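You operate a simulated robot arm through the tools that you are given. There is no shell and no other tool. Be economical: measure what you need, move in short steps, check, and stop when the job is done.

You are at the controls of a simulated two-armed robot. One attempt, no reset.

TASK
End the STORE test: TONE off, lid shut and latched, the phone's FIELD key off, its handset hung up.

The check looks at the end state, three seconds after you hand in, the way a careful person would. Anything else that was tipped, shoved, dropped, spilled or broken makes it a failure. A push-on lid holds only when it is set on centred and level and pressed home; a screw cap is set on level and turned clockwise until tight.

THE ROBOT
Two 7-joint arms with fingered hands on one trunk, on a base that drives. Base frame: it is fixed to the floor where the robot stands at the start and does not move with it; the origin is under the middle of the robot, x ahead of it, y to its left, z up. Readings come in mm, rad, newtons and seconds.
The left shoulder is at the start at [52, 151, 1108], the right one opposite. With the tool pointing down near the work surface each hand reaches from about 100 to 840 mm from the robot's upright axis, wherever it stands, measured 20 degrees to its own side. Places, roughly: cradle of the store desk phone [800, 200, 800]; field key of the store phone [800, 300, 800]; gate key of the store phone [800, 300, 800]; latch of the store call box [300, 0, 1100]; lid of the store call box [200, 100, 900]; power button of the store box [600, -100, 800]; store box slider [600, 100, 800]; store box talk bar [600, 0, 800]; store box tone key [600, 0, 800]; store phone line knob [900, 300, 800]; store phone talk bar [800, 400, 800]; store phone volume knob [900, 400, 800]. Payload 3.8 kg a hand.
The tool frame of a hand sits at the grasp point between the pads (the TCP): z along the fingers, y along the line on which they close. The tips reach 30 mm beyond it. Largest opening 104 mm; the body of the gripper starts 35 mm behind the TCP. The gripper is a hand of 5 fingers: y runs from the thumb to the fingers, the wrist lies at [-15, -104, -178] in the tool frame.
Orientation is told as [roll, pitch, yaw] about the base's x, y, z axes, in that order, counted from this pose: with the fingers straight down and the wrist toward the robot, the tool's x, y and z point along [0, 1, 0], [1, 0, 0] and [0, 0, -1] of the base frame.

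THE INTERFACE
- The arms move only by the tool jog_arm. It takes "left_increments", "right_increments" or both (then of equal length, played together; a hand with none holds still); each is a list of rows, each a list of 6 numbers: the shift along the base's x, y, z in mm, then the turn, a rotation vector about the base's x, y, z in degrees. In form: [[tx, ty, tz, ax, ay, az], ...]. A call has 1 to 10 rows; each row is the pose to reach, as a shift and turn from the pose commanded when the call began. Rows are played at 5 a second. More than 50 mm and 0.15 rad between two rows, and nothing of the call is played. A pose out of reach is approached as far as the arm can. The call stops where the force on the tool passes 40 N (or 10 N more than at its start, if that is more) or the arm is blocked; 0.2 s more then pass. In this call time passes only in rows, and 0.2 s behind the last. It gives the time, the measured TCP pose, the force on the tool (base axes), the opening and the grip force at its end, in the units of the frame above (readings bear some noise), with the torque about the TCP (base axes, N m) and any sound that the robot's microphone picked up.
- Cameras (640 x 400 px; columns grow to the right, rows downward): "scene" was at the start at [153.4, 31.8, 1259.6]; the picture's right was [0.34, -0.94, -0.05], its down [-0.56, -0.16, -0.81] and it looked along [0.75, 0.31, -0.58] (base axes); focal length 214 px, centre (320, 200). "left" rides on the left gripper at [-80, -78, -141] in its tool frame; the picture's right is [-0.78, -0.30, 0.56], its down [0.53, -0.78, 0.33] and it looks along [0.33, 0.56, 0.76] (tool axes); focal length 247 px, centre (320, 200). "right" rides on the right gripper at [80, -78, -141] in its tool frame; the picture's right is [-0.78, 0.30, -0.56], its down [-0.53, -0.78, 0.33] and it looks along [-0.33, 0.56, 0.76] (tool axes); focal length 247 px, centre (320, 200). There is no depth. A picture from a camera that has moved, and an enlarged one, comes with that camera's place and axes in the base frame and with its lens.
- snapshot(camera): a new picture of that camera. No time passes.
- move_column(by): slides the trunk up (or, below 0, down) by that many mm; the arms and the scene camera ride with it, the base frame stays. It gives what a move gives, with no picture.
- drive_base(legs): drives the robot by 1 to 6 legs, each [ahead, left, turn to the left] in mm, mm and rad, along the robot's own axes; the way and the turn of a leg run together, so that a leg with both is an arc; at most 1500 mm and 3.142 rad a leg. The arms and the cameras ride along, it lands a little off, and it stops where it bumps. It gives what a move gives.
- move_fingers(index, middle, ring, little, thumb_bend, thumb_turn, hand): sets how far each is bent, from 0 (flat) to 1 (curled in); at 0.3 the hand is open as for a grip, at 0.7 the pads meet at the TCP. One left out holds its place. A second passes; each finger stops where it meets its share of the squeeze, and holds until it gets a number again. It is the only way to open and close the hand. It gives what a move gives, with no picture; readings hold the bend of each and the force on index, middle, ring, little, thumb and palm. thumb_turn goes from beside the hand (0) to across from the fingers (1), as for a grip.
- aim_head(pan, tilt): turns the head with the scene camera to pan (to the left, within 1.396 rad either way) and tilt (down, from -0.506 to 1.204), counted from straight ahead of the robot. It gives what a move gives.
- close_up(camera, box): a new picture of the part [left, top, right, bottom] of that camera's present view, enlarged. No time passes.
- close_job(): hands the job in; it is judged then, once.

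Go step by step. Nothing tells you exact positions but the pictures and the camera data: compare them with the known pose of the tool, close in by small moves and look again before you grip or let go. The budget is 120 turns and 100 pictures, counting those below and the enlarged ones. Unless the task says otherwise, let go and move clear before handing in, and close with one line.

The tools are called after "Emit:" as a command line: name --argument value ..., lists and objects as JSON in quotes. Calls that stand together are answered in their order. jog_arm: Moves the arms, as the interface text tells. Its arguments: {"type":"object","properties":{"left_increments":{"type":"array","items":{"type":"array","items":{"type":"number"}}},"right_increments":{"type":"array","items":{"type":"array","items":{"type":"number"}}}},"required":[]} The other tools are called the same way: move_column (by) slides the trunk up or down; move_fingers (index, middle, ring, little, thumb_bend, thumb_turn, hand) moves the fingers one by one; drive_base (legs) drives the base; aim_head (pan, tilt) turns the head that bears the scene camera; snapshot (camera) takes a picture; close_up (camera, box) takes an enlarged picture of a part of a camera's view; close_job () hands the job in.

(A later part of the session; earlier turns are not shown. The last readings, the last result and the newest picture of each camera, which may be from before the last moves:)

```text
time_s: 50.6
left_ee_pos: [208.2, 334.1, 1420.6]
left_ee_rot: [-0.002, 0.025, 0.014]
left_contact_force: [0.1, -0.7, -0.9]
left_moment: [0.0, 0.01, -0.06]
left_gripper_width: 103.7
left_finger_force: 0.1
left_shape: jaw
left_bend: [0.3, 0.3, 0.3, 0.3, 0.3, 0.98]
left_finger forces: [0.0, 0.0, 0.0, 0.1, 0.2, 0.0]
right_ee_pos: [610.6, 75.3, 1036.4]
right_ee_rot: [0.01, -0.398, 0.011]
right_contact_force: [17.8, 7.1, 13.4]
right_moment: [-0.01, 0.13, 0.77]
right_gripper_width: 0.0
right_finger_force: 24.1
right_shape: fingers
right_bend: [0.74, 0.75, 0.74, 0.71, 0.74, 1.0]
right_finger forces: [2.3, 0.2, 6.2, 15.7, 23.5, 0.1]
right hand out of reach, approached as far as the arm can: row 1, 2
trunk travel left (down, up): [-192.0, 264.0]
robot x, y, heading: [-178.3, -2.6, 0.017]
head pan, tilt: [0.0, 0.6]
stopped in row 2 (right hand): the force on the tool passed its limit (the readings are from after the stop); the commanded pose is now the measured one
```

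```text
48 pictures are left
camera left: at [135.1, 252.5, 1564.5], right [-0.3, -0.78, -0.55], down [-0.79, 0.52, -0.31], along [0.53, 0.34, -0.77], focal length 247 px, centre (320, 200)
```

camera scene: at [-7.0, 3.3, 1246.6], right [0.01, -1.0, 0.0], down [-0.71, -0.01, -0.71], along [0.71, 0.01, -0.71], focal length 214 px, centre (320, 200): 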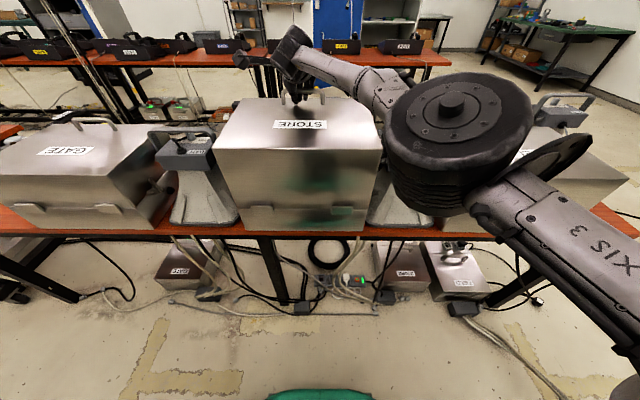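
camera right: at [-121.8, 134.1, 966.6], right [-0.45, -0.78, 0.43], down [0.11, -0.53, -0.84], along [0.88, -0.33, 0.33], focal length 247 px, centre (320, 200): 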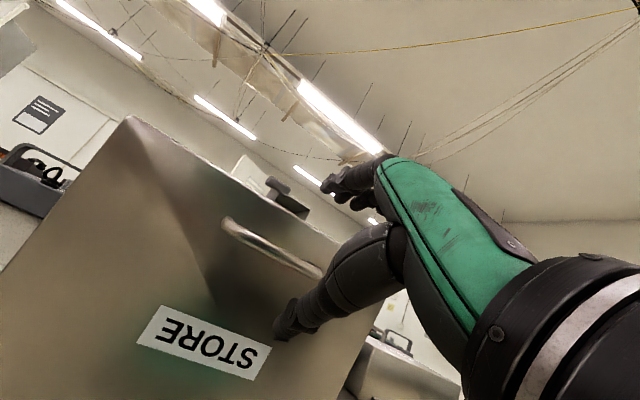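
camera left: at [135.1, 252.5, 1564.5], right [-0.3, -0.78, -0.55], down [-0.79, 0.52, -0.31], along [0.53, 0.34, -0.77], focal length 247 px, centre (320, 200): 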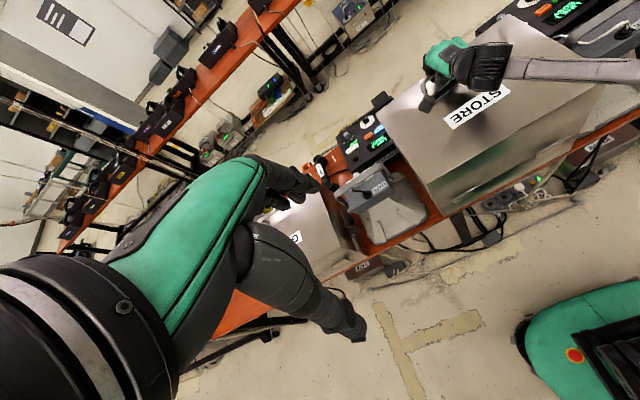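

The lid looks shut, or within a degree or two of it, and the arm is at its reach limit. I open the fingers, draw back up out of the handle and look.

Emit:
move_fingers --hand "right" --index 0.4 --middle 0.4 --ring 0.4 --little 0.4 --thumb_bend 0.3

Emit:
jog_arm --right_increments '[[-8, 0, 20, 0, 0, 0], [-16, 0, 40, 0, 0, 0], [-32, 0, 80, 0, 0, 0], [-48, 0, 120, 0, 0, 0]]'

Emit:
snapshot --camera "scene"

Emit:
snapshot --camera "right"

```text
time_s: 51.6
left_ee_pos: [199.6, 331.9, 1424.0]
left_ee_rot: [0.0, 0.019, 0.012]
left_contact_force: [-0.2, 0.5, -0.9]
left_moment: [0.0, 0.01, -0.02]
left_gripper_width: 103.7
left_finger_force: 0.0
left_shape: jaw
left_bend: [0.3, 0.3, 0.3, 0.3, 0.3, 0.98]
left_finger forces: [0.0, 0.0, 0.1, 0.0, 0.0, 0.1]
right_ee_pos: [605.6, 74.0, 1041.3]
right_ee_rot: [0.009, -0.402, 0.009]
right_contact_force: [7.6, -0.2, 32.2]
right_moment: [0.12, 0.14, -0.02]
right_gripper_width: 55.1
right_finger_force: 15.9
right_shape: fingers
right_bend: [0.4, 0.4, 0.4, 0.4, 0.52, 0.99]
right_finger forces: [0.1, 0.1, 0.1, 0.0, 31.4, 0.1]
trunk travel left (down, up): [-192.0, 264.0]
robot x, y, heading: [-177.5, -3.1, 0.012]
head pan, tilt: [0.0, 0.6]
```

```text
time_s: 52.6
left_ee_pos: [205.8, 331.8, 1422.6]
left_ee_rot: [0.0, 0.021, 0.013]
left_contact_force: [-0.1, -0.8, 1.3]
left_moment: [0.04, -0.03, -0.01]
left_gripper_width: 104.1
left_finger_force: 0.0
left_shape: jaw
left_bend: [0.3, 0.3, 0.3, 0.3, 0.3, 0.98]
left_finger forces: [0.0, 0.0, 0.0, 0.0, 0.0, 0.0]
right_ee_pos: [557.7, 75.2, 1154.8]
right_ee_rot: [0.009, -0.391, 0.009]
right_contact_force: [0.2, 0.8, 0.7]
right_moment: [-0.04, 0.0, 0.03]
right_gripper_width: 90.2
right_finger_force: 0.0
right_shape: fingers
right_bend: [0.4, 0.4, 0.4, 0.4, 0.3, 0.98]
right_finger forces: [0.0, 0.0, 0.0, 0.0, 0.0, 0.0]
trunk travel left (down, up): [-192.0, 264.0]
robot x, y, heading: [-176.9, -2.0, 0.008]
head pan, tilt: [0.0, 0.6]
```

```text
47 pictures are left
camera scene: at [-9.8, 2.1, 1247.2], right [0.01, -1.0, 0.0], down [-0.71, -0.01, -0.71], along [0.71, 0.01, -0.71], focal length 214 px, centre (320, 200)
```

scene: 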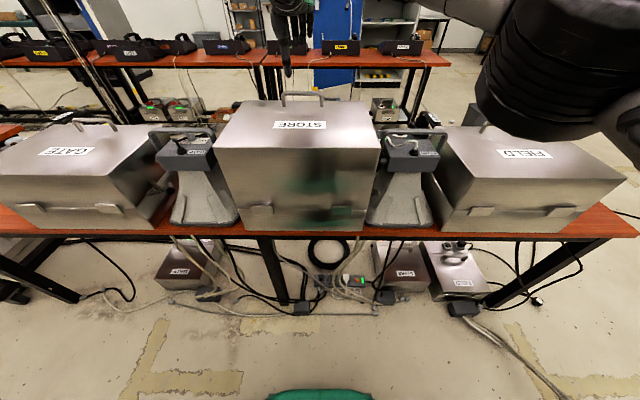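

```text
46 pictures are left
camera right: at [432.0, 152.7, 1256.4], right [0.07, -0.78, 0.62], down [-0.59, -0.54, -0.61], along [0.81, -0.32, -0.5], focal length 247 px, centre (320, 200)
```

right: 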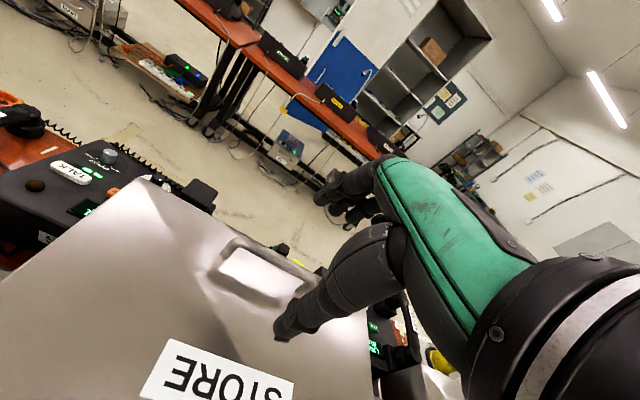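

The lid is shut, matching its neighbours. The latch is on the far face, so I raise the trunk, drive in again and look down over the front with the right camera.

Emit:
move_column --by 260

Emit:
drive_base --legs '[[200, 0, 0]]'

Emit:
snapshot --camera "right"

Emit:
snapshot --camera "scene"

```text
time_s: 55.3
left_ee_pos: [205.7, 332.4, 1682.1]
left_ee_rot: [0.0, 0.023, 0.014]
left_contact_force: [0.1, 0.1, -1.1]
left_moment: [-0.05, 0.0, -0.01]
left_gripper_width: 103.8
left_finger_force: 0.1
left_shape: jaw
left_bend: [0.3, 0.3, 0.3, 0.3, 0.3, 0.98]
left_finger forces: [0.1, 0.0, 0.0, 0.1, 0.0, 0.0]
right_ee_pos: [523.4, 73.2, 1489.0]
right_ee_rot: [0.01, -0.49, 0.009]
right_contact_force: [-1.2, 0.3, 0.4]
right_moment: [0.0, 0.01, -0.02]
right_gripper_width: 90.4
right_finger_force: 0.1
right_shape: fingers
right_bend: [0.4, 0.4, 0.4, 0.4, 0.3, 0.98]
right_finger forces: [0.1, 0.0, 0.1, 0.0, 0.0, 0.1]
trunk travel left (down, up): [-452.0, 4.0]
robot x, y, heading: [-177.5, -1.3, 0.011]
head pan, tilt: [0.0, 0.6]
```

```text
time_s: 56.9
left_ee_pos: [397.2, 333.5, 1684.5]
left_ee_rot: [-0.001, 0.018, 0.01]
left_contact_force: [-0.6, 0.0, -0.2]
left_moment: [0.0, -0.07, 0.0]
left_gripper_width: 104.0
left_finger_force: 0.1
left_shape: jaw
left_bend: [0.3, 0.3, 0.3, 0.3, 0.3, 0.98]
left_finger forces: [0.0, 0.0, 0.0, 0.0, 0.0, 0.1]
right_ee_pos: [716.6, 74.6, 1492.3]
right_ee_rot: [0.01, -0.494, 0.003]
right_contact_force: [0.1, -0.2, 0.3]
right_moment: [-0.02, 0.0, 0.02]
right_gripper_width: 90.1
right_finger_force: 0.1
right_shape: fingers
right_bend: [0.4, 0.4, 0.4, 0.4, 0.3, 0.98]
right_finger forces: [0.1, 0.0, 0.0, 0.1, 0.0, 0.1]
trunk travel left (down, up): [-452.0, 4.0]
robot x, y, heading: [26.5, -1.1, 0.01]
head pan, tilt: [0.0, 0.6]
```

```text
45 pictures are left
camera right: at [580.1, 152.2, 1579.0], right [0.0, -0.78, 0.62], down [-0.52, -0.53, -0.67], along [0.85, -0.32, -0.41], focal length 247 px, centre (320, 200)
```

right: 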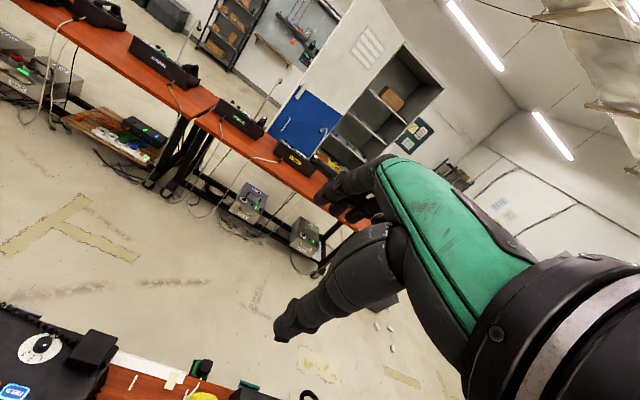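

```text
44 pictures are left
camera scene: at [104.0, 3.0, 1535.8], right [0.01, -1.0, 0.0], down [-0.56, -0.01, -0.83], along [0.83, 0.01, -0.56], focal length 214 px, centre (320, 200)
```

scene: 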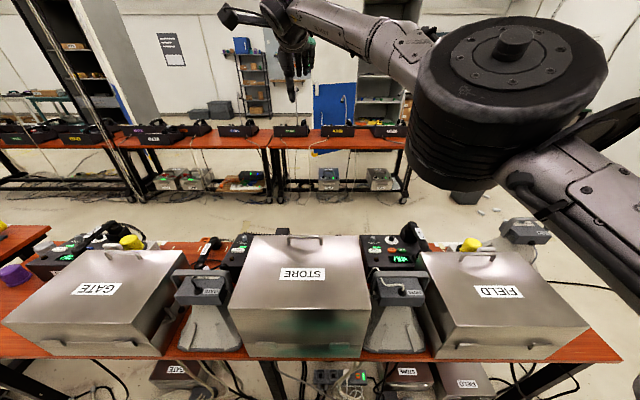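

I pitch the right hand so its camera looks straight down beyond the box front.

Emit:
jog_arm --right_increments '[[0, -8, -31, 0, 5.6, 0], [0, -16, -62, 0, 11.2, 0], [0, -24, -93, 0, 16.8, 0], [0, -32, -124, 0, 22.4, 0], [0, -40, -155, 0, 28, 0], [0, -48, -186, 0, 33.6, 0], [0, -56, -217, 0, 39.2, 0], [0, -64, -248, 0, 44.8, 0], [0, -72, -279, 0, 50.4, 0], [0, -85, -310, 0, 56, 0]]'

Emit:
snapshot --camera "right"

```text
time_s: 59.1
left_ee_pos: [402.8, 333.2, 1682.3]
left_ee_rot: [0.0, 0.022, 0.009]
left_contact_force: [0.6, -0.2, 0.6]
left_moment: [0.01, -0.02, 0.0]
left_gripper_width: 103.8
left_finger_force: 0.0
left_shape: jaw
left_bend: [0.3, 0.3, 0.3, 0.3, 0.3, 0.98]
left_finger forces: [0.1, 0.0, 0.0, 0.0, 0.0, 0.0]
right_ee_pos: [645.7, -10.4, 1207.4]
right_ee_rot: [0.016, 0.417, 0.006]
right_contact_force: [-0.1, 0.2, -0.3]
right_moment: [0.03, 0.02, 0.01]
right_gripper_width: 90.7
right_finger_force: 0.1
right_shape: fingers
right_bend: [0.4, 0.4, 0.4, 0.4, 0.3, 0.98]
right_finger forces: [0.0, 0.0, 0.0, 0.0, 0.0, 0.1]
right hand out of reach, approached as far as the arm can: row 3, 4, 5, 6, 7, 8, 9, 10
trunk travel left (down, up): [-452.0, 4.0]
robot x, y, heading: [17.3, -2.6, 0.011]
head pan, tilt: [0.0, 0.6]
```

```text
43 pictures are left
camera right: at [633.2, 66.7, 1368.2], right [0.5, -0.78, 0.38], down [-0.84, -0.54, 0.0], along [0.2, -0.32, -0.93], focal length 247 px, centre (320, 200)
```

right: 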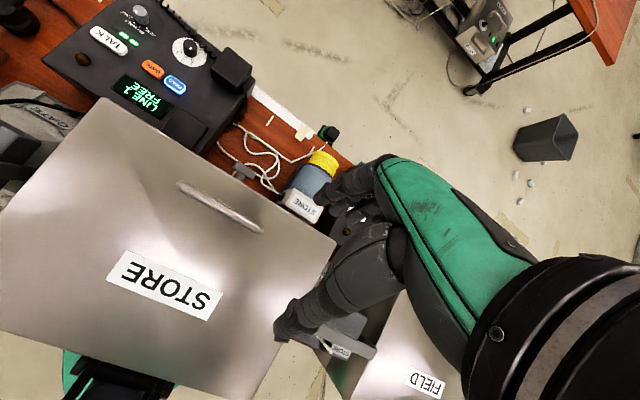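

Emit:
close_up --camera "right" --box '[160, 100, 360, 225]'

```text
3.20 times, centred on (260, 162) of right
camera zoom: at [633.2, 66.7, 1368.2], right [0.5, -0.78, 0.38], down [-0.84, -0.54, 0.0], along [0.2, -0.32, -0.93], focal length 790 px, centre (512, 320)
```

zoom: 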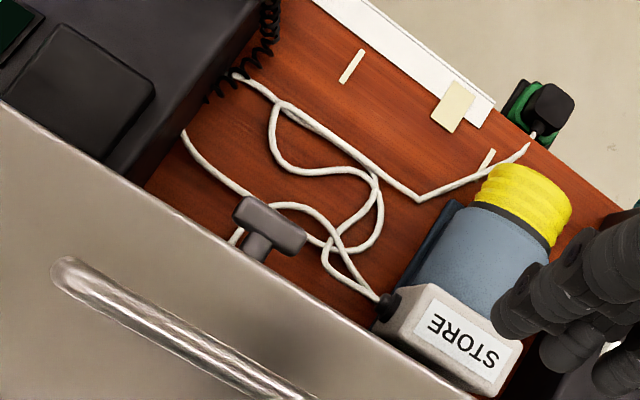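

The T-handle is at about [703, 59, 870], its bar lying level. I check a neighbour's shut box (FIELD) to learn what the latched position looks like.

Emit:
jog_arm --right_increments '[[5, -45, 5, 0, 0, 0], [10, -90, 10, 0, 0, 0], [15, -135, 15, 0, 0, 0], [20, -180, 20, 0, 0, 0], [20, -225, 20, 0, 0, 0], [20, -270, 20, 0, 0, 0], [20, -315, 20, 0, 0, 0], [20, -360, 20, 0, 0, 0], [20, -405, 20, 0, 0, 0]]'

Emit:
snapshot --camera "right"

```text
time_s: 61.1
left_ee_pos: [403.6, 332.4, 1682.2]
left_ee_rot: [0.0, 0.025, 0.011]
left_contact_force: [0.2, -0.6, 0.4]
left_moment: [0.01, -0.06, -0.02]
left_gripper_width: 103.5
left_finger_force: 0.0
left_shape: jaw
left_bend: [0.3, 0.3, 0.3, 0.3, 0.3, 0.98]
left_finger forces: [0.0, 0.1, 0.1, 0.1, 0.0, 0.1]
right_ee_pos: [609.0, -387.1, 1230.8]
right_ee_rot: [0.026, 0.419, -0.02]
right_contact_force: [0.3, 2.3, 0.1]
right_moment: [-0.16, 0.02, 0.06]
right_gripper_width: 90.5
right_finger_force: 0.1
right_shape: fingers
right_bend: [0.4, 0.4, 0.4, 0.4, 0.3, 0.98]
right_finger forces: [0.0, 0.0, 0.0, 0.0, 0.0, 0.1]
right hand out of reach, approached as far as the arm can: row 7, 8, 9
trunk travel left (down, up): [-452.0, 4.0]
robot x, y, heading: [19.9, 4.0, 0.01]
head pan, tilt: [0.0, 0.6]
```

```text
41 pictures are left
camera right: at [597.2, -310.7, 1392.6], right [0.47, -0.8, 0.37], down [-0.86, -0.51, 0.0], along [0.19, -0.32, -0.93], focal length 247 px, centre (320, 200)
```

right: 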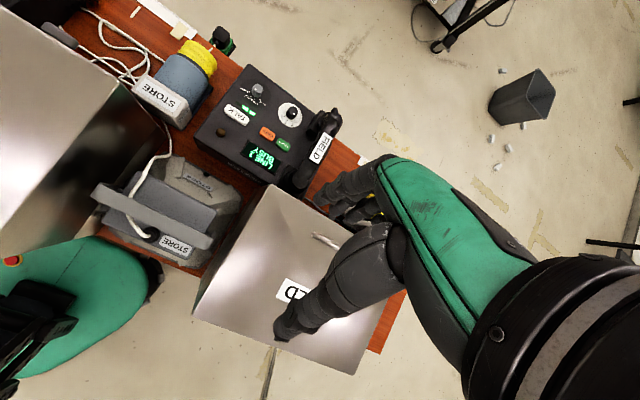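

Emit:
close_up --camera "right" --box '[190, 50, 400, 260]'

Emit:
snapshot --camera "left"

```text
1.90 times, centred on (295, 155) of right
camera zoom: at [597.2, -310.7, 1392.6], right [0.47, -0.8, 0.37], down [-0.86, -0.51, 0.0], along [0.19, -0.32, -0.93], focal length 470 px, centre (368, 286)
```

zoom: 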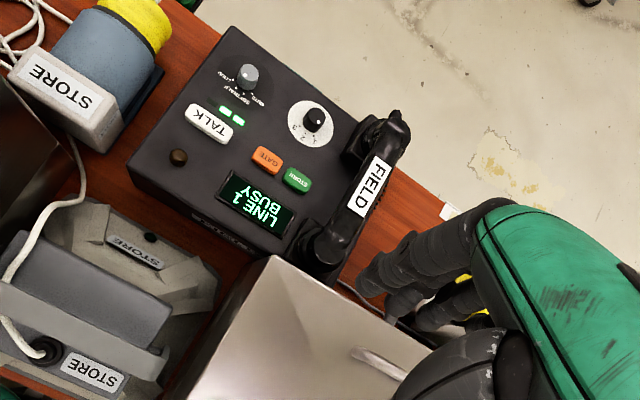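

```text
39 pictures are left
camera left: at [331.2, 252.0, 1825.5], right [-0.3, -0.78, -0.55], down [-0.79, 0.53, -0.32], along [0.54, 0.34, -0.77], focal length 247 px, centre (320, 200)
```

left: 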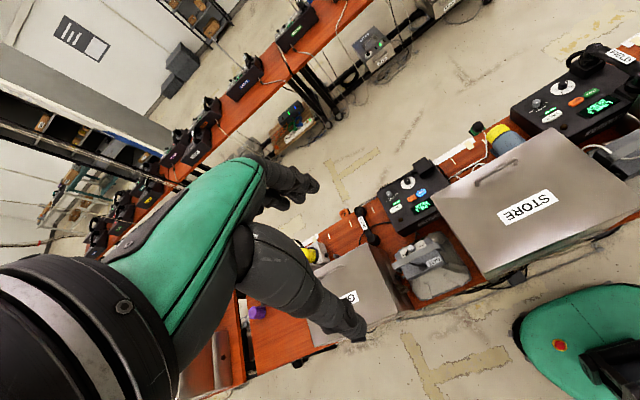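

The FIELD phone shows how a hung-up handset lies, along x across both cradle blocks. I shift the hand once to uncover the FIELD box's latch.

Emit:
jog_arm --right_increments '[[-40, 10, 0, 0, 0, 0], [-80, 20, 0, 0, 0, 0], [-110, 30, 0, 0, 0, 0]]'

Emit:
close_up --camera "right" --box '[200, 20, 440, 220]'

```text
time_s: 61.9
left_ee_pos: [402.7, 332.2, 1685.1]
left_ee_rot: [0.0, 0.02, 0.01]
left_contact_force: [-0.4, -0.5, 0.1]
left_moment: [0.05, -0.01, 0.0]
left_gripper_width: 104.1
left_finger_force: 0.1
left_shape: jaw
left_bend: [0.3, 0.3, 0.3, 0.3, 0.3, 0.98]
left_finger forces: [0.1, 0.0, 0.1, 0.0, 0.0, 0.1]
right_ee_pos: [496.4, -359.7, 1231.7]
right_ee_rot: [0.015, 0.416, 0.007]
right_contact_force: [-0.2, 0.3, -0.1]
right_moment: [-0.02, 0.02, -0.01]
right_gripper_width: 90.5
right_finger_force: 0.0
right_shape: fingers
right_bend: [0.4, 0.4, 0.4, 0.4, 0.3, 0.98]
right_finger forces: [0.0, 0.0, 0.0, 0.1, 0.0, 0.1]
trunk travel left (down, up): [-452.0, 4.0]
robot x, y, heading: [21.6, 0.5, 0.01]
head pan, tilt: [0.0, 0.6]
```

```text
2.00 times, centred on (320, 120) of right
camera zoom: at [483.4, -281.6, 1393.2], right [0.49, -0.78, 0.38], down [-0.85, -0.53, 0.0], along [0.2, -0.32, -0.93], focal length 494 px, centre (320, 360)
```

zoom: 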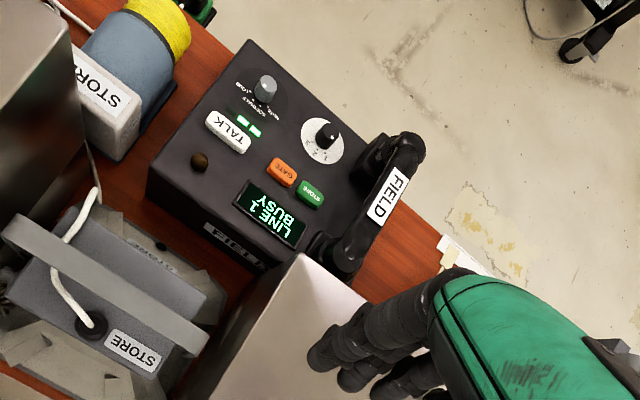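

The latch is awkward to reach from here, and everything still to do lies on the far half of the table. I will drive round to the far side, so I first raise the arm, back off and look to the right for a clear way.

Emit:
jog_arm --right_increments '[[0, 0, 40, 0, -5, 0], [-20, 0, 80, 0, -10, 0], [-50, 0, 120, 0, -15, 0], [-80, 0, 160, 0, -20, 0], [-110, 0, 200, 0, -25, 0]]'

Emit:
drive_base --legs '[[-350, 0, 0]]'

Emit:
aim_head --pan -1.3 --tilt 0.5

Emit:
snapshot --camera "scene"

Emit:
aim_head --pan -0.6 --tilt 0.35

Emit:
snapshot --camera "scene"

```text
time_s: 63.1
left_ee_pos: [400.7, 333.5, 1683.5]
left_ee_rot: [0.001, 0.02, 0.01]
left_contact_force: [-0.3, 0.1, 0.7]
left_moment: [0.01, 0.06, -0.01]
left_gripper_width: 103.6
left_finger_force: 0.1
left_shape: jaw
left_bend: [0.3, 0.3, 0.3, 0.3, 0.3, 0.98]
left_finger forces: [0.0, 0.0, 0.0, 0.1, 0.0, 0.0]
right_ee_pos: [389.6, -358.9, 1430.6]
right_ee_rot: [0.012, -0.021, 0.006]
right_contact_force: [-0.5, -0.4, 0.5]
right_moment: [0.01, 0.01, 0.02]
right_gripper_width: 90.6
right_finger_force: 0.1
right_shape: fingers
right_bend: [0.4, 0.4, 0.4, 0.4, 0.3, 0.98]
right_finger forces: [0.1, 0.0, 0.0, 0.0, 0.0, 0.0]
trunk travel left (down, up): [-452.0, 4.0]
robot x, y, heading: [19.0, 0.8, 0.01]
head pan, tilt: [0.0, 0.6]
```

```text
time_s: 65.4
left_ee_pos: [55.5, 329.7, 1681.3]
left_ee_rot: [0.0, 0.025, 0.011]
left_contact_force: [-0.1, -0.4, -0.1]
left_moment: [0.01, -0.01, -0.02]
left_gripper_width: 104.0
left_finger_force: 0.0
left_shape: jaw
left_bend: [0.3, 0.3, 0.3, 0.3, 0.3, 0.98]
left_finger forces: [0.0, 0.0, 0.0, 0.0, 0.1, 0.0]
right_ee_pos: [43.9, -362.3, 1428.3]
right_ee_rot: [0.014, -0.017, 0.006]
right_contact_force: [-0.1, -0.6, 0.4]
right_moment: [0.0, 0.05, 0.0]
right_gripper_width: 90.7
right_finger_force: 0.3
right_shape: fingers
right_bend: [0.4, 0.4, 0.4, 0.4, 0.3, 0.98]
right_finger forces: [0.0, 0.1, 0.1, 0.0, 0.0, 0.0]
trunk travel left (down, up): [-452.0, 4.0]
robot x, y, heading: [-329.8, -1.4, 0.007]
head pan, tilt: [0.0, 0.6]
```

```text
time_s: 66.8
left_ee_pos: [51.8, 330.0, 1683.1]
left_ee_rot: [-0.001, 0.024, 0.008]
left_contact_force: [-0.3, -0.2, -0.6]
left_moment: [0.02, 0.0, 0.01]
left_gripper_width: 103.8
left_finger_force: 0.0
left_shape: jaw
left_bend: [0.3, 0.3, 0.3, 0.3, 0.3, 0.98]
left_finger forces: [0.2, 0.0, 0.1, 0.0, 0.1, 0.0]
right_ee_pos: [40.8, -361.2, 1430.8]
right_ee_rot: [0.013, -0.019, 0.006]
right_contact_force: [-0.7, -0.1, 0.3]
right_moment: [0.02, -0.07, -0.03]
right_gripper_width: 90.8
right_finger_force: 0.1
right_shape: fingers
right_bend: [0.4, 0.4, 0.4, 0.4, 0.3, 0.98]
right_finger forces: [0.1, 0.1, 0.0, 0.0, 0.1, 0.0]
trunk travel left (down, up): [-452.0, 4.0]
robot x, y, heading: [-330.8, -2.8, 0.01]
head pan, tilt: [-1.3, 0.499]
```

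```text
37 pictures are left
camera scene: at [-305.7, -88.6, 1544.5], right [-0.96, -0.28, 0.0], down [-0.13, 0.46, -0.88], along [0.24, -0.84, -0.48], focal length 214 px, centre (320, 200)
```

scene: 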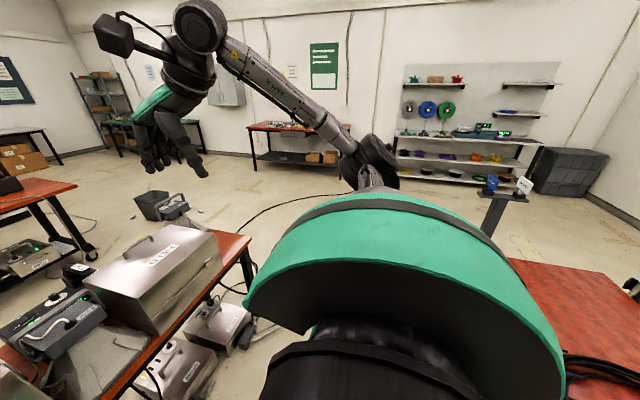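

```text
time_s: 67.9
left_ee_pos: [51.8, 328.8, 1683.3]
left_ee_rot: [0.0, 0.021, 0.009]
left_contact_force: [-0.5, 0.3, 0.2]
left_moment: [0.0, 0.0, -0.02]
left_gripper_width: 103.7
left_finger_force: 0.1
left_shape: jaw
left_bend: [0.3, 0.3, 0.3, 0.3, 0.3, 0.98]
left_finger forces: [0.1, 0.0, 0.1, 0.0, 0.1, 0.0]
right_ee_pos: [40.4, -361.9, 1431.0]
right_ee_rot: [0.012, -0.019, 0.005]
right_contact_force: [-0.5, -0.2, 0.9]
right_moment: [-0.03, -0.04, -0.02]
right_gripper_width: 90.4
right_finger_force: 0.0
right_shape: fingers
right_bend: [0.4, 0.4, 0.4, 0.4, 0.3, 0.98]
right_finger forces: [0.1, 0.1, 0.0, 0.0, 0.0, 0.0]
trunk travel left (down, up): [-452.0, 4.0]
robot x, y, heading: [-329.7, -4.6, 0.005]
head pan, tilt: [-0.6, 0.351]
```

```text
36 pictures are left
camera scene: at [-253.6, -53.2, 1558.1], right [-0.56, -0.83, 0.0], down [-0.29, 0.19, -0.94], along [0.78, -0.52, -0.34], focal length 214 px, centre (320, 200)
```

scene: 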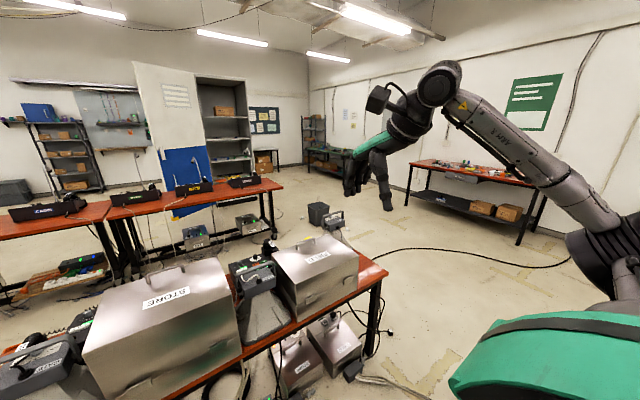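

The way round the right end of the table is clear: it ends near y −910, and the bin is far off. I drive round and turn to face the table from the far side.

Emit:
drive_base --legs '[[0, -1450, 0], [1400, 0, 0], [600, 0, 0], [0, 0, 3.13], [0, -1450, 0]]'

Emit:
aim_head --pan 0 --tilt 0.6

Emit:
snapshot --camera "scene"

```text
time_s: 71.2
left_ee_pos: [48.9, -140.7, 1678.6]
left_ee_rot: [-0.021, 0.018, 0.01]
left_contact_force: [-0.9, 1.5, -1.0]
left_moment: [-0.1, -0.09, -0.02]
left_gripper_width: 104.0
left_finger_force: 0.0
left_shape: jaw
left_bend: [0.3, 0.3, 0.3, 0.3, 0.3, 0.98]
left_finger forces: [0.1, 0.1, 0.1, 0.0, 0.0, 0.0]
right_ee_pos: [36.7, -836.7, 1436.6]
right_ee_rot: [-0.002, -0.023, 0.007]
right_contact_force: [-0.5, 1.4, -0.7]
right_moment: [-0.11, -0.03, -0.03]
right_gripper_width: 90.9
right_finger_force: 0.1
right_shape: fingers
right_bend: [0.4, 0.4, 0.4, 0.4, 0.3, 0.98]
right_finger forces: [0.1, 0.0, 0.1, 0.0, 0.0, 0.1]
trunk travel left (down, up): [-452.0, 4.0]
robot x, y, heading: [-328.5, -498.6, 0.007]
head pan, tilt: [-0.6, 0.351]
stopped in leg 1: the robot was blocked; the commanded pose is now the measured one
```

```text
time_s: 72.2
left_ee_pos: [57.4, -175.7, 1683.9]
left_ee_rot: [0.001, 0.022, 0.01]
left_contact_force: [0.5, -1.2, 0.6]
left_moment: [0.04, -0.03, -0.01]
left_gripper_width: 103.8
left_finger_force: 0.0
left_shape: jaw
left_bend: [0.3, 0.3, 0.3, 0.3, 0.3, 0.98]
left_finger forces: [0.0, 0.0, 0.0, 0.0, 0.0, 0.0]
right_ee_pos: [43.2, -866.7, 1427.8]
right_ee_rot: [0.018, -0.018, 0.005]
right_contact_force: [1.0, -0.5, 0.8]
right_moment: [0.04, 0.02, 0.01]
right_gripper_width: 90.6
right_finger_force: 0.1
right_shape: fingers
right_bend: [0.4, 0.4, 0.4, 0.4, 0.3, 0.98]
right_finger forces: [0.0, 0.1, 0.0, 0.0, 0.0, 0.1]
trunk travel left (down, up): [-452.0, 4.0]
robot x, y, heading: [-325.2, -500.2, 0.002]
head pan, tilt: [0.0, 0.6]
```

```text
35 pictures are left
camera scene: at [-238.4, -505.8, 1535.3], right [0.01, -1.0, 0.0], down [-0.57, 0.0, -0.82], along [0.82, 0.01, -0.57], focal length 214 px, centre (320, 200)
```

scene: 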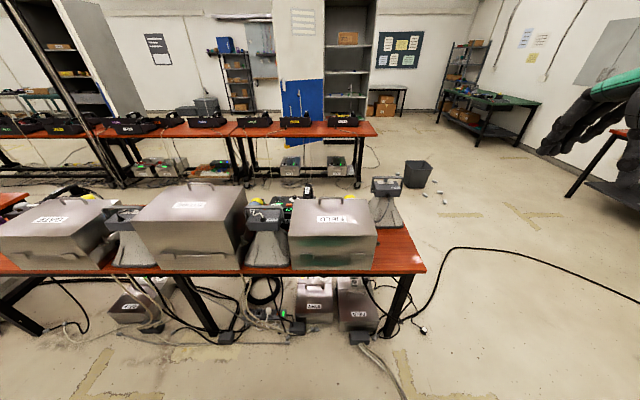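

Something blocked the sideways drive after 500 mm. I look to the right and down to see what it is.

Emit:
aim_head --pan -1.39 --tilt 0.7

Emit:
snapshot --camera "scene"

```text
time_s: 73.8
left_ee_pos: [57.2, -169.1, 1683.9]
left_ee_rot: [-0.004, 0.023, 0.01]
left_contact_force: [-0.5, 0.3, 0.9]
left_moment: [-0.05, -0.04, 0.0]
left_gripper_width: 104.3
left_finger_force: 0.0
left_shape: jaw
left_bend: [0.3, 0.3, 0.3, 0.3, 0.3, 0.98]
left_finger forces: [0.0, 0.0, 0.0, 0.1, 0.0, 0.0]
right_ee_pos: [43.4, -860.4, 1430.3]
right_ee_rot: [0.013, -0.019, 0.007]
right_contact_force: [0.2, -0.1, -0.9]
right_moment: [-0.03, -0.02, 0.03]
right_gripper_width: 90.9
right_finger_force: 0.0
right_shape: fingers
right_bend: [0.4, 0.4, 0.4, 0.4, 0.3, 0.98]
right_finger forces: [0.1, 0.0, 0.0, 0.0, 0.1, 0.0]
trunk travel left (down, up): [-452.0, 4.0]
robot x, y, heading: [-326.2, -499.5, 0.005]
head pan, tilt: [-1.389, 0.7]
```

```text
34 pictures are left
camera scene: at [-311.4, -583.8, 1526.7], right [-0.98, -0.19, 0.0], down [-0.12, 0.63, -0.76], along [0.14, -0.75, -0.64], focal length 214 px, centre (320, 200)
```

scene: 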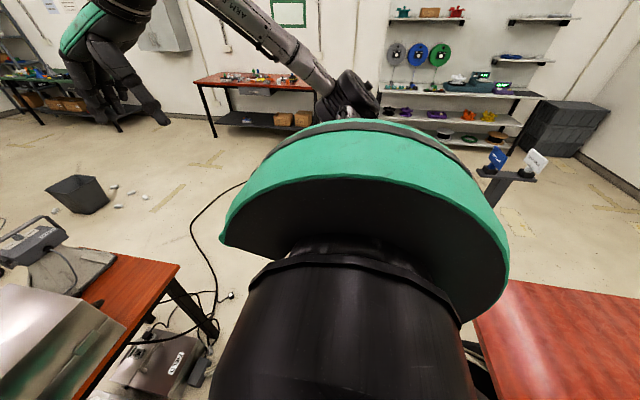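

The corner of an angled table behind me on the right blocks that way. I move forward first, then pass closer to the work table.

Emit:
drive_base --legs '[[0, 40, 0], [270, 0, 0], [0, -1010, 0], [1300, 0, 0], [450, 0, 0]]'

```text
time_s: 83.2
left_ee_pos: [647.0, -1121.8, 1688.7]
left_ee_rot: [-0.006, 0.007, 0.011]
left_contact_force: [-1.2, -0.2, 0.2]
left_moment: [0.01, -0.06, 0.03]
left_gripper_width: 104.0
left_finger_force: 0.1
left_shape: jaw
left_bend: [0.3, 0.3, 0.3, 0.3, 0.3, 0.98]
left_finger forces: [0.1, 0.1, 0.1, 0.0, 0.0, 0.1]
right_ee_pos: [638.3, -1813.7, 1434.4]
right_ee_rot: [0.013, -0.032, 0.007]
right_contact_force: [-1.6, -0.4, -0.4]
right_moment: [-0.02, -0.06, -0.02]
right_gripper_width: 90.8
right_finger_force: 0.1
right_shape: fingers
right_bend: [0.4, 0.4, 0.4, 0.4, 0.3, 0.98]
right_finger forces: [0.0, 0.1, 0.0, 0.0, 0.0, 0.0]
trunk travel left (down, up): [-452.0, 4.0]
robot x, y, heading: [284.3, -1458.4, 0.007]
head pan, tilt: [-1.389, 0.7]
stopped in leg 4: the robot was blocked; the commanded pose is now the measured one
```

Blocked again at x 284, y −1458. I look ahead and down.

Emit:
aim_head --pan 0.2 --tilt 0.95

Emit:
snapshot --camera "scene"

```text
time_s: 84.9
left_ee_pos: [669.3, -1122.8, 1682.5]
left_ee_rot: [-0.003, 0.023, 0.011]
left_contact_force: [0.3, -0.3, -0.5]
left_moment: [-0.01, 0.02, 0.02]
left_gripper_width: 103.8
left_finger_force: 0.0
left_shape: jaw
left_bend: [0.3, 0.3, 0.3, 0.3, 0.3, 0.98]
left_finger forces: [0.0, 0.0, 0.0, 0.0, 0.0, 0.1]
right_ee_pos: [658.5, -1815.5, 1430.3]
right_ee_rot: [0.013, -0.017, 0.007]
right_contact_force: [1.0, -0.4, 0.6]
right_moment: [-0.03, 0.02, -0.01]
right_gripper_width: 90.6
right_finger_force: 0.0
right_shape: fingers
right_bend: [0.4, 0.4, 0.4, 0.4, 0.3, 0.98]
right_finger forces: [0.0, 0.0, 0.0, 0.0, 0.0, 0.0]
trunk travel left (down, up): [-452.0, 4.0]
robot x, y, heading: [284.7, -1456.7, 0.007]
head pan, tilt: [0.201, 0.949]
```

```text
33 pictures are left
camera scene: at [358.0, -1439.5, 1506.9], right [0.21, -0.98, 0.0], down [-0.8, -0.17, -0.58], along [0.57, 0.12, -0.81], focal length 214 px, centre (320, 200)
```

scene: 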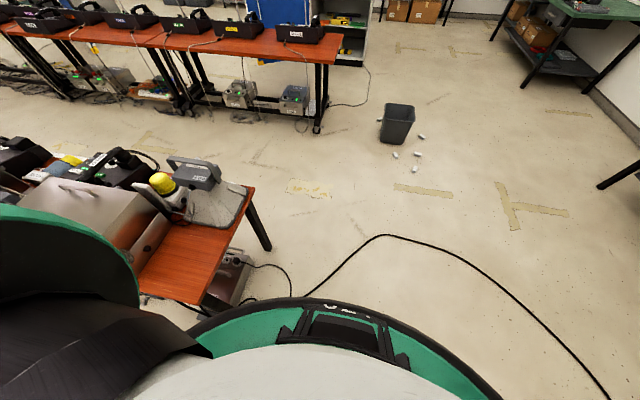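

The floor cable runs right across my way, so the far side is not reachable. I go back to the near side and will work over the shut box with the robot shifted left.

Emit:
drive_base --legs '[[-360, 0, 0], [0, 1400, 0], [0, 210, 0]]'

Emit:
move_fingers --hand "right" --index 1 --middle 0 --ring 1 --little 1 --thumb_bend 1 --thumb_turn 0

Emit:
drive_base --legs '[[120, 0, 0]]'

```text
time_s: 94.9
left_ee_pos: [320.1, 450.6, 1685.1]
left_ee_rot: [0.002, 0.02, -0.003]
left_contact_force: [-0.8, 0.1, 0.4]
left_moment: [0.06, 0.0, 0.02]
left_gripper_width: 104.2
left_finger_force: 0.1
left_shape: jaw
left_bend: [0.3, 0.3, 0.3, 0.3, 0.3, 0.98]
left_finger forces: [0.0, 0.1, 0.0, 0.0, 0.0, 0.1]
right_ee_pos: [299.9, -239.3, 1428.4]
right_ee_rot: [0.017, -0.02, -0.006]
right_contact_force: [-0.1, 0.0, 0.1]
right_moment: [0.0, 0.0, 0.04]
right_gripper_width: 90.8
right_finger_force: 0.1
right_shape: fingers
right_bend: [0.4, 0.4, 0.4, 0.4, 0.3, 0.98]
right_finger forces: [0.0, 0.0, 0.0, 0.1, 0.0, 0.0]
trunk travel left (down, up): [-452.0, 4.0]
robot x, y, heading: [-64.5, 132.3, -0.005]
head pan, tilt: [0.201, 0.949]
```

```text
time_s: 95.9
left_ee_pos: [320.6, 459.4, 1683.4]
left_ee_rot: [-0.003, 0.021, -0.001]
left_contact_force: [0.2, -0.5, 0.0]
left_moment: [-0.05, -0.01, 0.01]
left_gripper_width: 103.9
left_finger_force: 0.0
left_shape: jaw
left_bend: [0.3, 0.3, 0.3, 0.3, 0.3, 0.98]
left_finger forces: [0.0, 0.1, 0.0, 0.0, 0.0, 0.1]
right_ee_pos: [301.3, -231.5, 1430.0]
right_ee_rot: [0.012, -0.02, -0.006]
right_contact_force: [0.6, -0.9, -0.7]
right_moment: [0.03, -0.01, 0.0]
right_gripper_width: 45.1
right_finger_force: 0.0
right_shape: fingers
right_bend: [1.0, 0.0, 1.0, 1.0, 1.0, 0.0]
right_finger forces: [0.1, 0.0, 0.0, 0.1, 0.0, 0.0]
trunk travel left (down, up): [-452.0, 4.0]
robot x, y, heading: [-61.3, 129.8, -0.004]
head pan, tilt: [0.201, 0.949]
```

```text
time_s: 97.1
left_ee_pos: [433.5, 454.0, 1685.3]
left_ee_rot: [-0.005, 0.014, -0.005]
left_contact_force: [-1.0, 0.2, 0.1]
left_moment: [-0.04, -0.06, 0.03]
left_gripper_width: 103.9
left_finger_force: 0.1
left_shape: jaw
left_bend: [0.3, 0.3, 0.3, 0.3, 0.3, 0.98]
left_finger forces: [0.1, 0.0, 0.0, 0.1, 0.1, 0.0]
right_ee_pos: [413.9, -234.9, 1431.7]
right_ee_rot: [0.012, -0.024, -0.009]
right_contact_force: [0.2, 0.3, 0.0]
right_moment: [-0.01, -0.03, 0.01]
right_gripper_width: 45.0
right_finger_force: 0.0
right_shape: fingers
right_bend: [1.0, 0.0, 1.0, 1.0, 1.0, 0.0]
right_finger forces: [0.0, 0.1, 0.0, 0.0, 0.0, 0.1]
trunk travel left (down, up): [-452.0, 4.0]
robot x, y, heading: [51.1, 129.9, -0.001]
head pan, tilt: [0.201, 0.949]
```

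I am at x 51, y 130. Turning the base left brings the right shoulder forward, which gives the reach I need to come down on the T-handle with one straight finger. I set the index straight and the rest curled, turn, and lower the trunk.

Emit:
move_fingers --hand "right" --index 0 --middle 1 --ring 1 --little 1 --thumb_bend 1 --thumb_turn 1

Emit:
drive_base --legs '[[0, 0, 0.7]]'

Emit:
move_column --by -130

Emit:
jog_arm --right_increments '[[5, 0, 0, 0, 0, 8], [10, 0, 0, 0, 0, 16], [15, 0, 0, 0, 0, 24], [20, 0, 0, 0, 0, 30]]'

```text
time_s: 98.1
left_ee_pos: [444.7, 455.8, 1682.9]
left_ee_rot: [-0.003, 0.02, -0.006]
left_contact_force: [0.0, 0.2, 0.7]
left_moment: [0.01, 0.04, -0.04]
left_gripper_width: 103.9
left_finger_force: 0.0
left_shape: jaw
left_bend: [0.3, 0.3, 0.3, 0.3, 0.3, 0.98]
left_finger forces: [0.0, 0.0, 0.1, 0.0, 0.0, 0.1]
right_ee_pos: [422.1, -235.6, 1430.2]
right_ee_rot: [0.012, -0.018, -0.008]
right_contact_force: [0.1, 0.6, -0.4]
right_moment: [0.04, 0.05, -0.02]
right_gripper_width: 45.7
right_finger_force: 0.1
right_shape: fingers
right_bend: [0.0, 1.0, 1.0, 1.0, 1.0, 1.0]
right_finger forces: [0.0, 0.0, 0.0, 0.0, 0.0, 0.0]
trunk travel left (down, up): [-452.0, 4.0]
robot x, y, heading: [56.2, 131.7, -0.01]
head pan, tilt: [0.201, 0.949]
```

```text
time_s: 100.4
left_ee_pos: [140.8, 627.5, 1682.6]
left_ee_rot: [-0.003, 0.019, 0.694]
left_contact_force: [-0.3, -0.7, 0.1]
left_moment: [0.03, 0.0, -0.01]
left_gripper_width: 103.6
left_finger_force: 0.1
left_shape: jaw
left_bend: [0.3, 0.3, 0.3, 0.3, 0.3, 0.98]
left_finger forces: [0.0, 0.0, 0.0, 0.0, 0.0, 0.0]
right_ee_pos: [569.3, 83.4, 1429.4]
right_ee_rot: [0.012, -0.021, 0.689]
right_contact_force: [-0.1, -0.7, -0.3]
right_moment: [-0.02, -0.02, -0.02]
right_gripper_width: 45.6
right_finger_force: 0.0
right_shape: fingers
right_bend: [0.0, 1.0, 1.0, 1.0, 1.0, 1.0]
right_finger forces: [0.0, 0.0, 0.0, 0.0, 0.0, 0.0]
trunk travel left (down, up): [-452.0, 4.0]
robot x, y, heading: [53.5, 129.2, 0.692]
head pan, tilt: [0.201, 0.949]
```

```text
time_s: 102.0
left_ee_pos: [139.7, 628.2, 1554.3]
left_ee_rot: [-0.003, 0.019, 0.695]
left_contact_force: [-0.5, 0.5, 0.6]
left_moment: [-0.01, 0.01, 0.04]
left_gripper_width: 103.9
left_finger_force: 0.1
left_shape: jaw
left_bend: [0.3, 0.3, 0.3, 0.3, 0.3, 0.98]
left_finger forces: [0.1, 0.1, 0.1, 0.0, 0.0, 0.1]
right_ee_pos: [568.5, 85.3, 1300.9]
right_ee_rot: [0.013, -0.021, 0.693]
right_contact_force: [0.0, 0.4, 0.3]
right_moment: [-0.02, 0.0, -0.01]
right_gripper_width: 45.6
right_finger_force: 0.0
right_shape: fingers
right_bend: [0.0, 1.0, 1.0, 1.0, 1.0, 1.0]
right_finger forces: [0.1, 0.0, 0.1, 0.0, 0.1, 0.1]
trunk travel left (down, up): [-322.0, 134.0]
robot x, y, heading: [55.7, 129.7, 0.693]
head pan, tilt: [0.201, 0.949]
```

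```text
time_s: 103.0
left_ee_pos: [141.3, 628.0, 1553.0]
left_ee_rot: [-0.003, 0.02, 0.695]
left_contact_force: [0.2, 0.5, -0.5]
left_moment: [-0.02, 0.0, 0.02]
left_gripper_width: 104.1
left_finger_force: 0.0
left_shape: jaw
left_bend: [0.3, 0.3, 0.3, 0.3, 0.3, 0.98]
left_finger forces: [0.1, 0.0, 0.1, 0.1, 0.0, 0.0]
right_ee_pos: [574.6, 93.5, 1311.8]
right_ee_rot: [0.018, -0.021, 1.095]
right_contact_force: [0.5, -0.1, 0.1]
right_moment: [-0.02, 0.0, 0.01]
right_gripper_width: 45.2
right_finger_force: 0.1
right_shape: fingers
right_bend: [0.0, 1.0, 1.0, 1.0, 1.0, 1.0]
right_finger forces: [0.0, 0.0, 0.0, 0.1, 0.0, 0.1]
right hand out of reach, approached as far as the arm can: row 3, 4
trunk travel left (down, up): [-322.0, 134.0]
robot x, y, heading: [57.8, 130.4, 0.693]
head pan, tilt: [0.201, 0.949]
```

Hand yaw is about 63° now. I swing the fingers down with the palm sideways and bring the hand above the front of the box, still high.

Emit:
jog_arm --right_increments '[[11, -9, -14, -5.9, 3.05, 0], [23, -18, -28, -11.8, 6.1, 0], [34, -27, -42, -17.7, 9.2, 0], [46, -36, -56, -23.6, 12.2, 0], [57, -45, -70, -29.4, 15.3, 0], [69, -54, -84, -35.3, 18.3, 0], [80, -63, -98, -41.2, 21.4, 0], [92, -72, -112, -47.1, 24.4, 0], [104, -82, -126, -53, 27.5, 0]]'

Emit:
aim_head --pan -0.75 --tilt 0.7

Emit:
snapshot --camera "scene"

Emit:
snapshot --camera "right"

```text
time_s: 105.0
left_ee_pos: [141.7, 628.2, 1554.1]
left_ee_rot: [-0.004, 0.018, 0.695]
left_contact_force: [0.1, 0.0, -0.6]
left_moment: [0.02, -0.02, 0.04]
left_gripper_width: 103.6
left_finger_force: 0.0
left_shape: jaw
left_bend: [0.3, 0.3, 0.3, 0.3, 0.3, 0.98]
left_finger forces: [0.1, 0.0, 0.0, 0.1, 0.1, 0.0]
right_ee_pos: [563.9, 66.1, 1152.8]
right_ee_rot: [0.01, 1.02, 1.075]
right_contact_force: [-0.4, 0.0, 0.1]
right_moment: [-0.01, 0.0, 0.01]
right_gripper_width: 45.4
right_finger_force: 0.1
right_shape: fingers
right_bend: [0.0, 1.0, 1.0, 1.0, 1.0, 1.0]
right_finger forces: [0.0, 0.1, 0.0, 0.0, 0.0, 0.0]
right hand out of reach, approached as far as the arm can: row 1, 2, 3, 4, 5, 6, 7, 8, 9
trunk travel left (down, up): [-322.0, 134.0]
robot x, y, heading: [58.1, 129.3, 0.694]
head pan, tilt: [0.201, 0.949]
```

```text
time_s: 106.2
left_ee_pos: [141.2, 627.4, 1554.1]
left_ee_rot: [-0.004, 0.019, 0.695]
left_contact_force: [0.6, -0.9, -0.4]
left_moment: [-0.02, 0.03, -0.01]
left_gripper_width: 103.9
left_finger_force: 0.0
left_shape: jaw
left_bend: [0.3, 0.3, 0.3, 0.3, 0.3, 0.98]
left_finger forces: [0.0, 0.1, 0.1, 0.0, 0.0, 0.1]
right_ee_pos: [564.1, 66.4, 1153.7]
right_ee_rot: [0.012, 1.019, 1.079]
right_contact_force: [-0.6, -0.5, 0.7]
right_moment: [0.04, 0.03, 0.01]
right_gripper_width: 45.4
right_finger_force: 0.1
right_shape: fingers
right_bend: [0.0, 1.0, 1.0, 1.0, 1.0, 1.0]
right_finger forces: [0.0, 0.0, 0.0, 0.0, 0.0, 0.0]
trunk travel left (down, up): [-322.0, 134.0]
robot x, y, heading: [55.5, 129.0, 0.696]
head pan, tilt: [-0.75, 0.7]
```

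```text
32 pictures are left
camera scene: at [156.4, 138.9, 1391.4], right [-0.06, -1.0, 0.03], down [-0.67, 0.01, -0.74], along [0.74, -0.06, -0.67], focal length 214 px, centre (320, 200)
```

scene: 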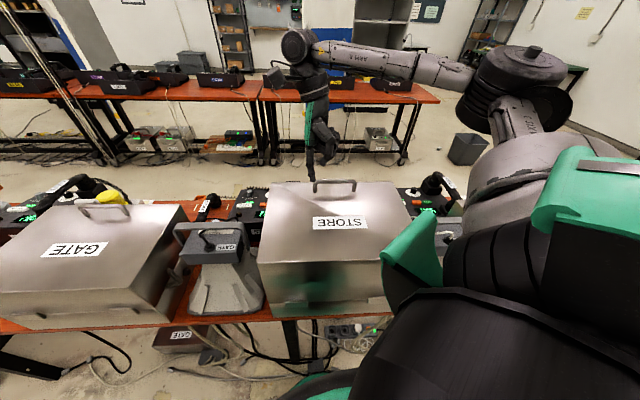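

```text
31 pictures are left
camera right: at [533.5, 173.6, 1292.8], right [0.98, 0.18, 0.04], down [0.14, -0.86, 0.48], along [0.12, -0.47, -0.87], focal length 247 px, centre (320, 200)
```

right: 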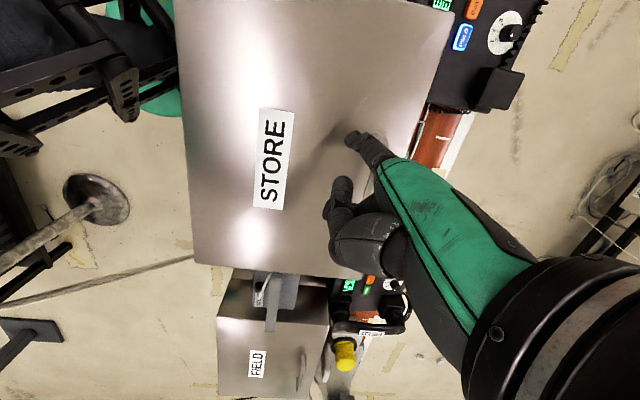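

The hand hangs nicely above the lid. It still needs to go about 110 mm forward, so I ease the yaw a bit while moving ahead.

Emit:
jog_arm --right_increments '[[20, -8, 0, 0, 0, -7], [40, -16, 0, 0, 0, -14], [65, -24, 0, 0, 0, -21], [90, -32, 0, 0, 0, -25], [115, -40, 0, 0, 0, -25]]'

```text
time_s: 107.4
left_ee_pos: [140.4, 627.0, 1553.0]
left_ee_rot: [-0.002, 0.019, 0.694]
left_contact_force: [-0.6, -0.1, 0.7]
left_moment: [-0.03, -0.03, 0.0]
left_gripper_width: 104.0
left_finger_force: 0.0
left_shape: jaw
left_bend: [0.3, 0.3, 0.3, 0.3, 0.3, 0.98]
left_finger forces: [0.0, 0.0, 0.1, 0.0, 0.0, 0.0]
right_ee_pos: [654.8, 35.4, 1156.7]
right_ee_rot: [0.017, 1.021, 0.653]
right_contact_force: [0.2, 0.0, -0.5]
right_moment: [-0.02, 0.01, -0.04]
right_gripper_width: 45.2
right_finger_force: 0.1
right_shape: fingers
right_bend: [0.0, 1.0, 1.0, 1.0, 1.0, 1.0]
right_finger forces: [0.1, 0.0, 0.0, 0.1, 0.0, 0.1]
right hand out of reach, approached as far as the arm can: row 5
trunk travel left (down, up): [-322.0, 134.0]
robot x, y, heading: [54.6, 128.0, 0.693]
head pan, tilt: [-0.75, 0.7]
```

The yaw was the limit. I turn the base further left so the hand can keep a steep yaw, flatten the other fingers so nothing juts toward the lid, and come back over the T-handle.

Emit:
move_fingers --hand "right" --middle 0 --ring 0 --little 0

Emit:
jog_arm --right_increments '[[0, 0, 25, 0, 0, 0]]'

Emit:
drive_base --legs '[[0, 0, 0.36]]'

Emit:
jog_arm --right_increments '[[3, -40, 0, 0, 0, 1], [6, -80, 0, 0, 0, 2], [9, -120, 0, 0, 0, 2], [12, -160, 0, 0, 0, 2], [15, -200, -10, 0, 0, 2], [18, -225, -20, 0, 0, 2]]'

Emit:
snapshot --camera "right"

```text
time_s: 108.4
left_ee_pos: [141.3, 628.0, 1554.4]
left_ee_rot: [-0.003, 0.02, 0.694]
left_contact_force: [0.6, 0.7, 0.0]
left_moment: [-0.01, 0.04, 0.03]
left_gripper_width: 104.0
left_finger_force: 0.0
left_shape: jaw
left_bend: [0.3, 0.3, 0.3, 0.3, 0.3, 0.98]
left_finger forces: [0.1, 0.1, 0.1, 0.1, 0.1, 0.1]
right_ee_pos: [654.9, 35.5, 1158.0]
right_ee_rot: [0.019, 1.022, 0.655]
right_contact_force: [0.4, 0.0, 0.1]
right_moment: [0.03, 0.01, 0.0]
right_gripper_width: 45.7
right_finger_force: 0.1
right_shape: fingers
right_bend: [0.0, 0.0, 0.0, 0.0, 1.0, 1.0]
right_finger forces: [0.0, 0.1, 0.0, 0.0, 0.1, 0.0]
trunk travel left (down, up): [-322.0, 134.0]
robot x, y, heading: [54.4, 128.5, 0.689]
head pan, tilt: [-0.75, 0.7]
```

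```text
time_s: 108.8
left_ee_pos: [140.6, 630.4, 1553.3]
left_ee_rot: [-0.004, 0.02, 0.693]
left_contact_force: [0.0, -0.7, 0.2]
left_moment: [0.0, -0.02, -0.02]
left_gripper_width: 104.0
left_finger_force: 0.1
left_shape: jaw
left_bend: [0.3, 0.3, 0.3, 0.3, 0.3, 0.98]
left_finger forces: [0.1, 0.1, 0.0, 0.0, 0.1, 0.0]
right_ee_pos: [648.9, 38.1, 1180.2]
right_ee_rot: [0.018, 1.02, 0.652]
right_contact_force: [-0.5, -0.2, -0.4]
right_moment: [0.03, 0.0, 0.01]
right_gripper_width: 45.8
right_finger_force: 0.0
right_shape: fingers
right_bend: [0.0, 0.0, 0.0, 0.0, 1.0, 1.0]
right_finger forces: [0.0, 0.0, 0.0, 0.1, 0.0, 0.0]
right hand out of reach, approached as far as the arm can: row 1
trunk travel left (down, up): [-322.0, 134.0]
robot x, y, heading: [54.4, 131.1, 0.693]
head pan, tilt: [-0.75, 0.7]
```

```text
time_s: 110.3
left_ee_pos: [-38.0, 626.3, 1554.6]
left_ee_rot: [-0.003, 0.019, 1.051]
left_contact_force: [0.0, -0.3, -0.3]
left_moment: [0.0, 0.0, 0.01]
left_gripper_width: 104.0
left_finger_force: 0.1
left_shape: jaw
left_bend: [0.3, 0.3, 0.3, 0.3, 0.3, 0.98]
left_finger forces: [0.0, 0.0, 0.1, 0.0, 0.1, 0.0]
right_ee_pos: [644.5, 249.5, 1180.5]
right_ee_rot: [0.019, 1.021, 1.011]
right_contact_force: [0.5, -0.7, 0.4]
right_moment: [-0.02, -0.01, 0.02]
right_gripper_width: 45.3
right_finger_force: 0.1
right_shape: fingers
right_bend: [0.0, 0.0, 0.0, 0.0, 1.0, 1.0]
right_finger forces: [0.0, 0.0, 0.0, 0.0, 0.1, 0.1]
trunk travel left (down, up): [-322.0, 134.0]
robot x, y, heading: [52.9, 131.2, 1.047]
head pan, tilt: [-0.75, 0.7]
```

```text
time_s: 111.7
left_ee_pos: [-38.9, 625.8, 1552.9]
left_ee_rot: [-0.002, 0.019, 1.05]
left_contact_force: [-1.0, 0.9, 0.3]
left_moment: [0.04, -0.01, 0.01]
left_gripper_width: 103.9
left_finger_force: 0.0
left_shape: jaw
left_bend: [0.3, 0.3, 0.3, 0.3, 0.3, 0.98]
left_finger forces: [0.0, 0.0, 0.0, 0.0, 0.1, 0.0]
right_ee_pos: [629.5, 163.0, 1151.4]
right_ee_rot: [0.017, 1.018, 1.043]
right_contact_force: [-0.6, -0.7, 0.0]
right_moment: [0.04, 0.01, -0.02]
right_gripper_width: 45.6
right_finger_force: 0.1
right_shape: fingers
right_bend: [0.0, 0.0, 0.0, 0.0, 1.0, 1.0]
right_finger forces: [0.0, 0.0, 0.0, 0.0, 0.1, 0.0]
right hand out of reach, approached as far as the arm can: row 1, 2, 3, 4, 5, 6
trunk travel left (down, up): [-322.0, 134.0]
robot x, y, heading: [57.0, 130.2, 1.05]
head pan, tilt: [-0.75, 0.7]
```

```text
30 pictures are left
camera right: at [604.5, 271.6, 1291.6], right [0.99, 0.14, 0.03], down [0.11, -0.87, 0.48], along [0.1, -0.48, -0.87], focal length 247 px, centre (320, 200)
```

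right: 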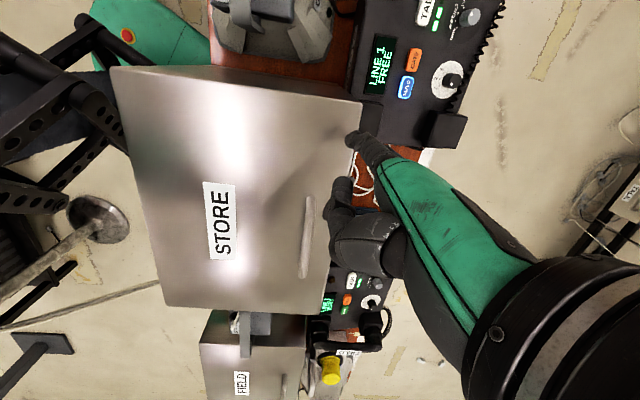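

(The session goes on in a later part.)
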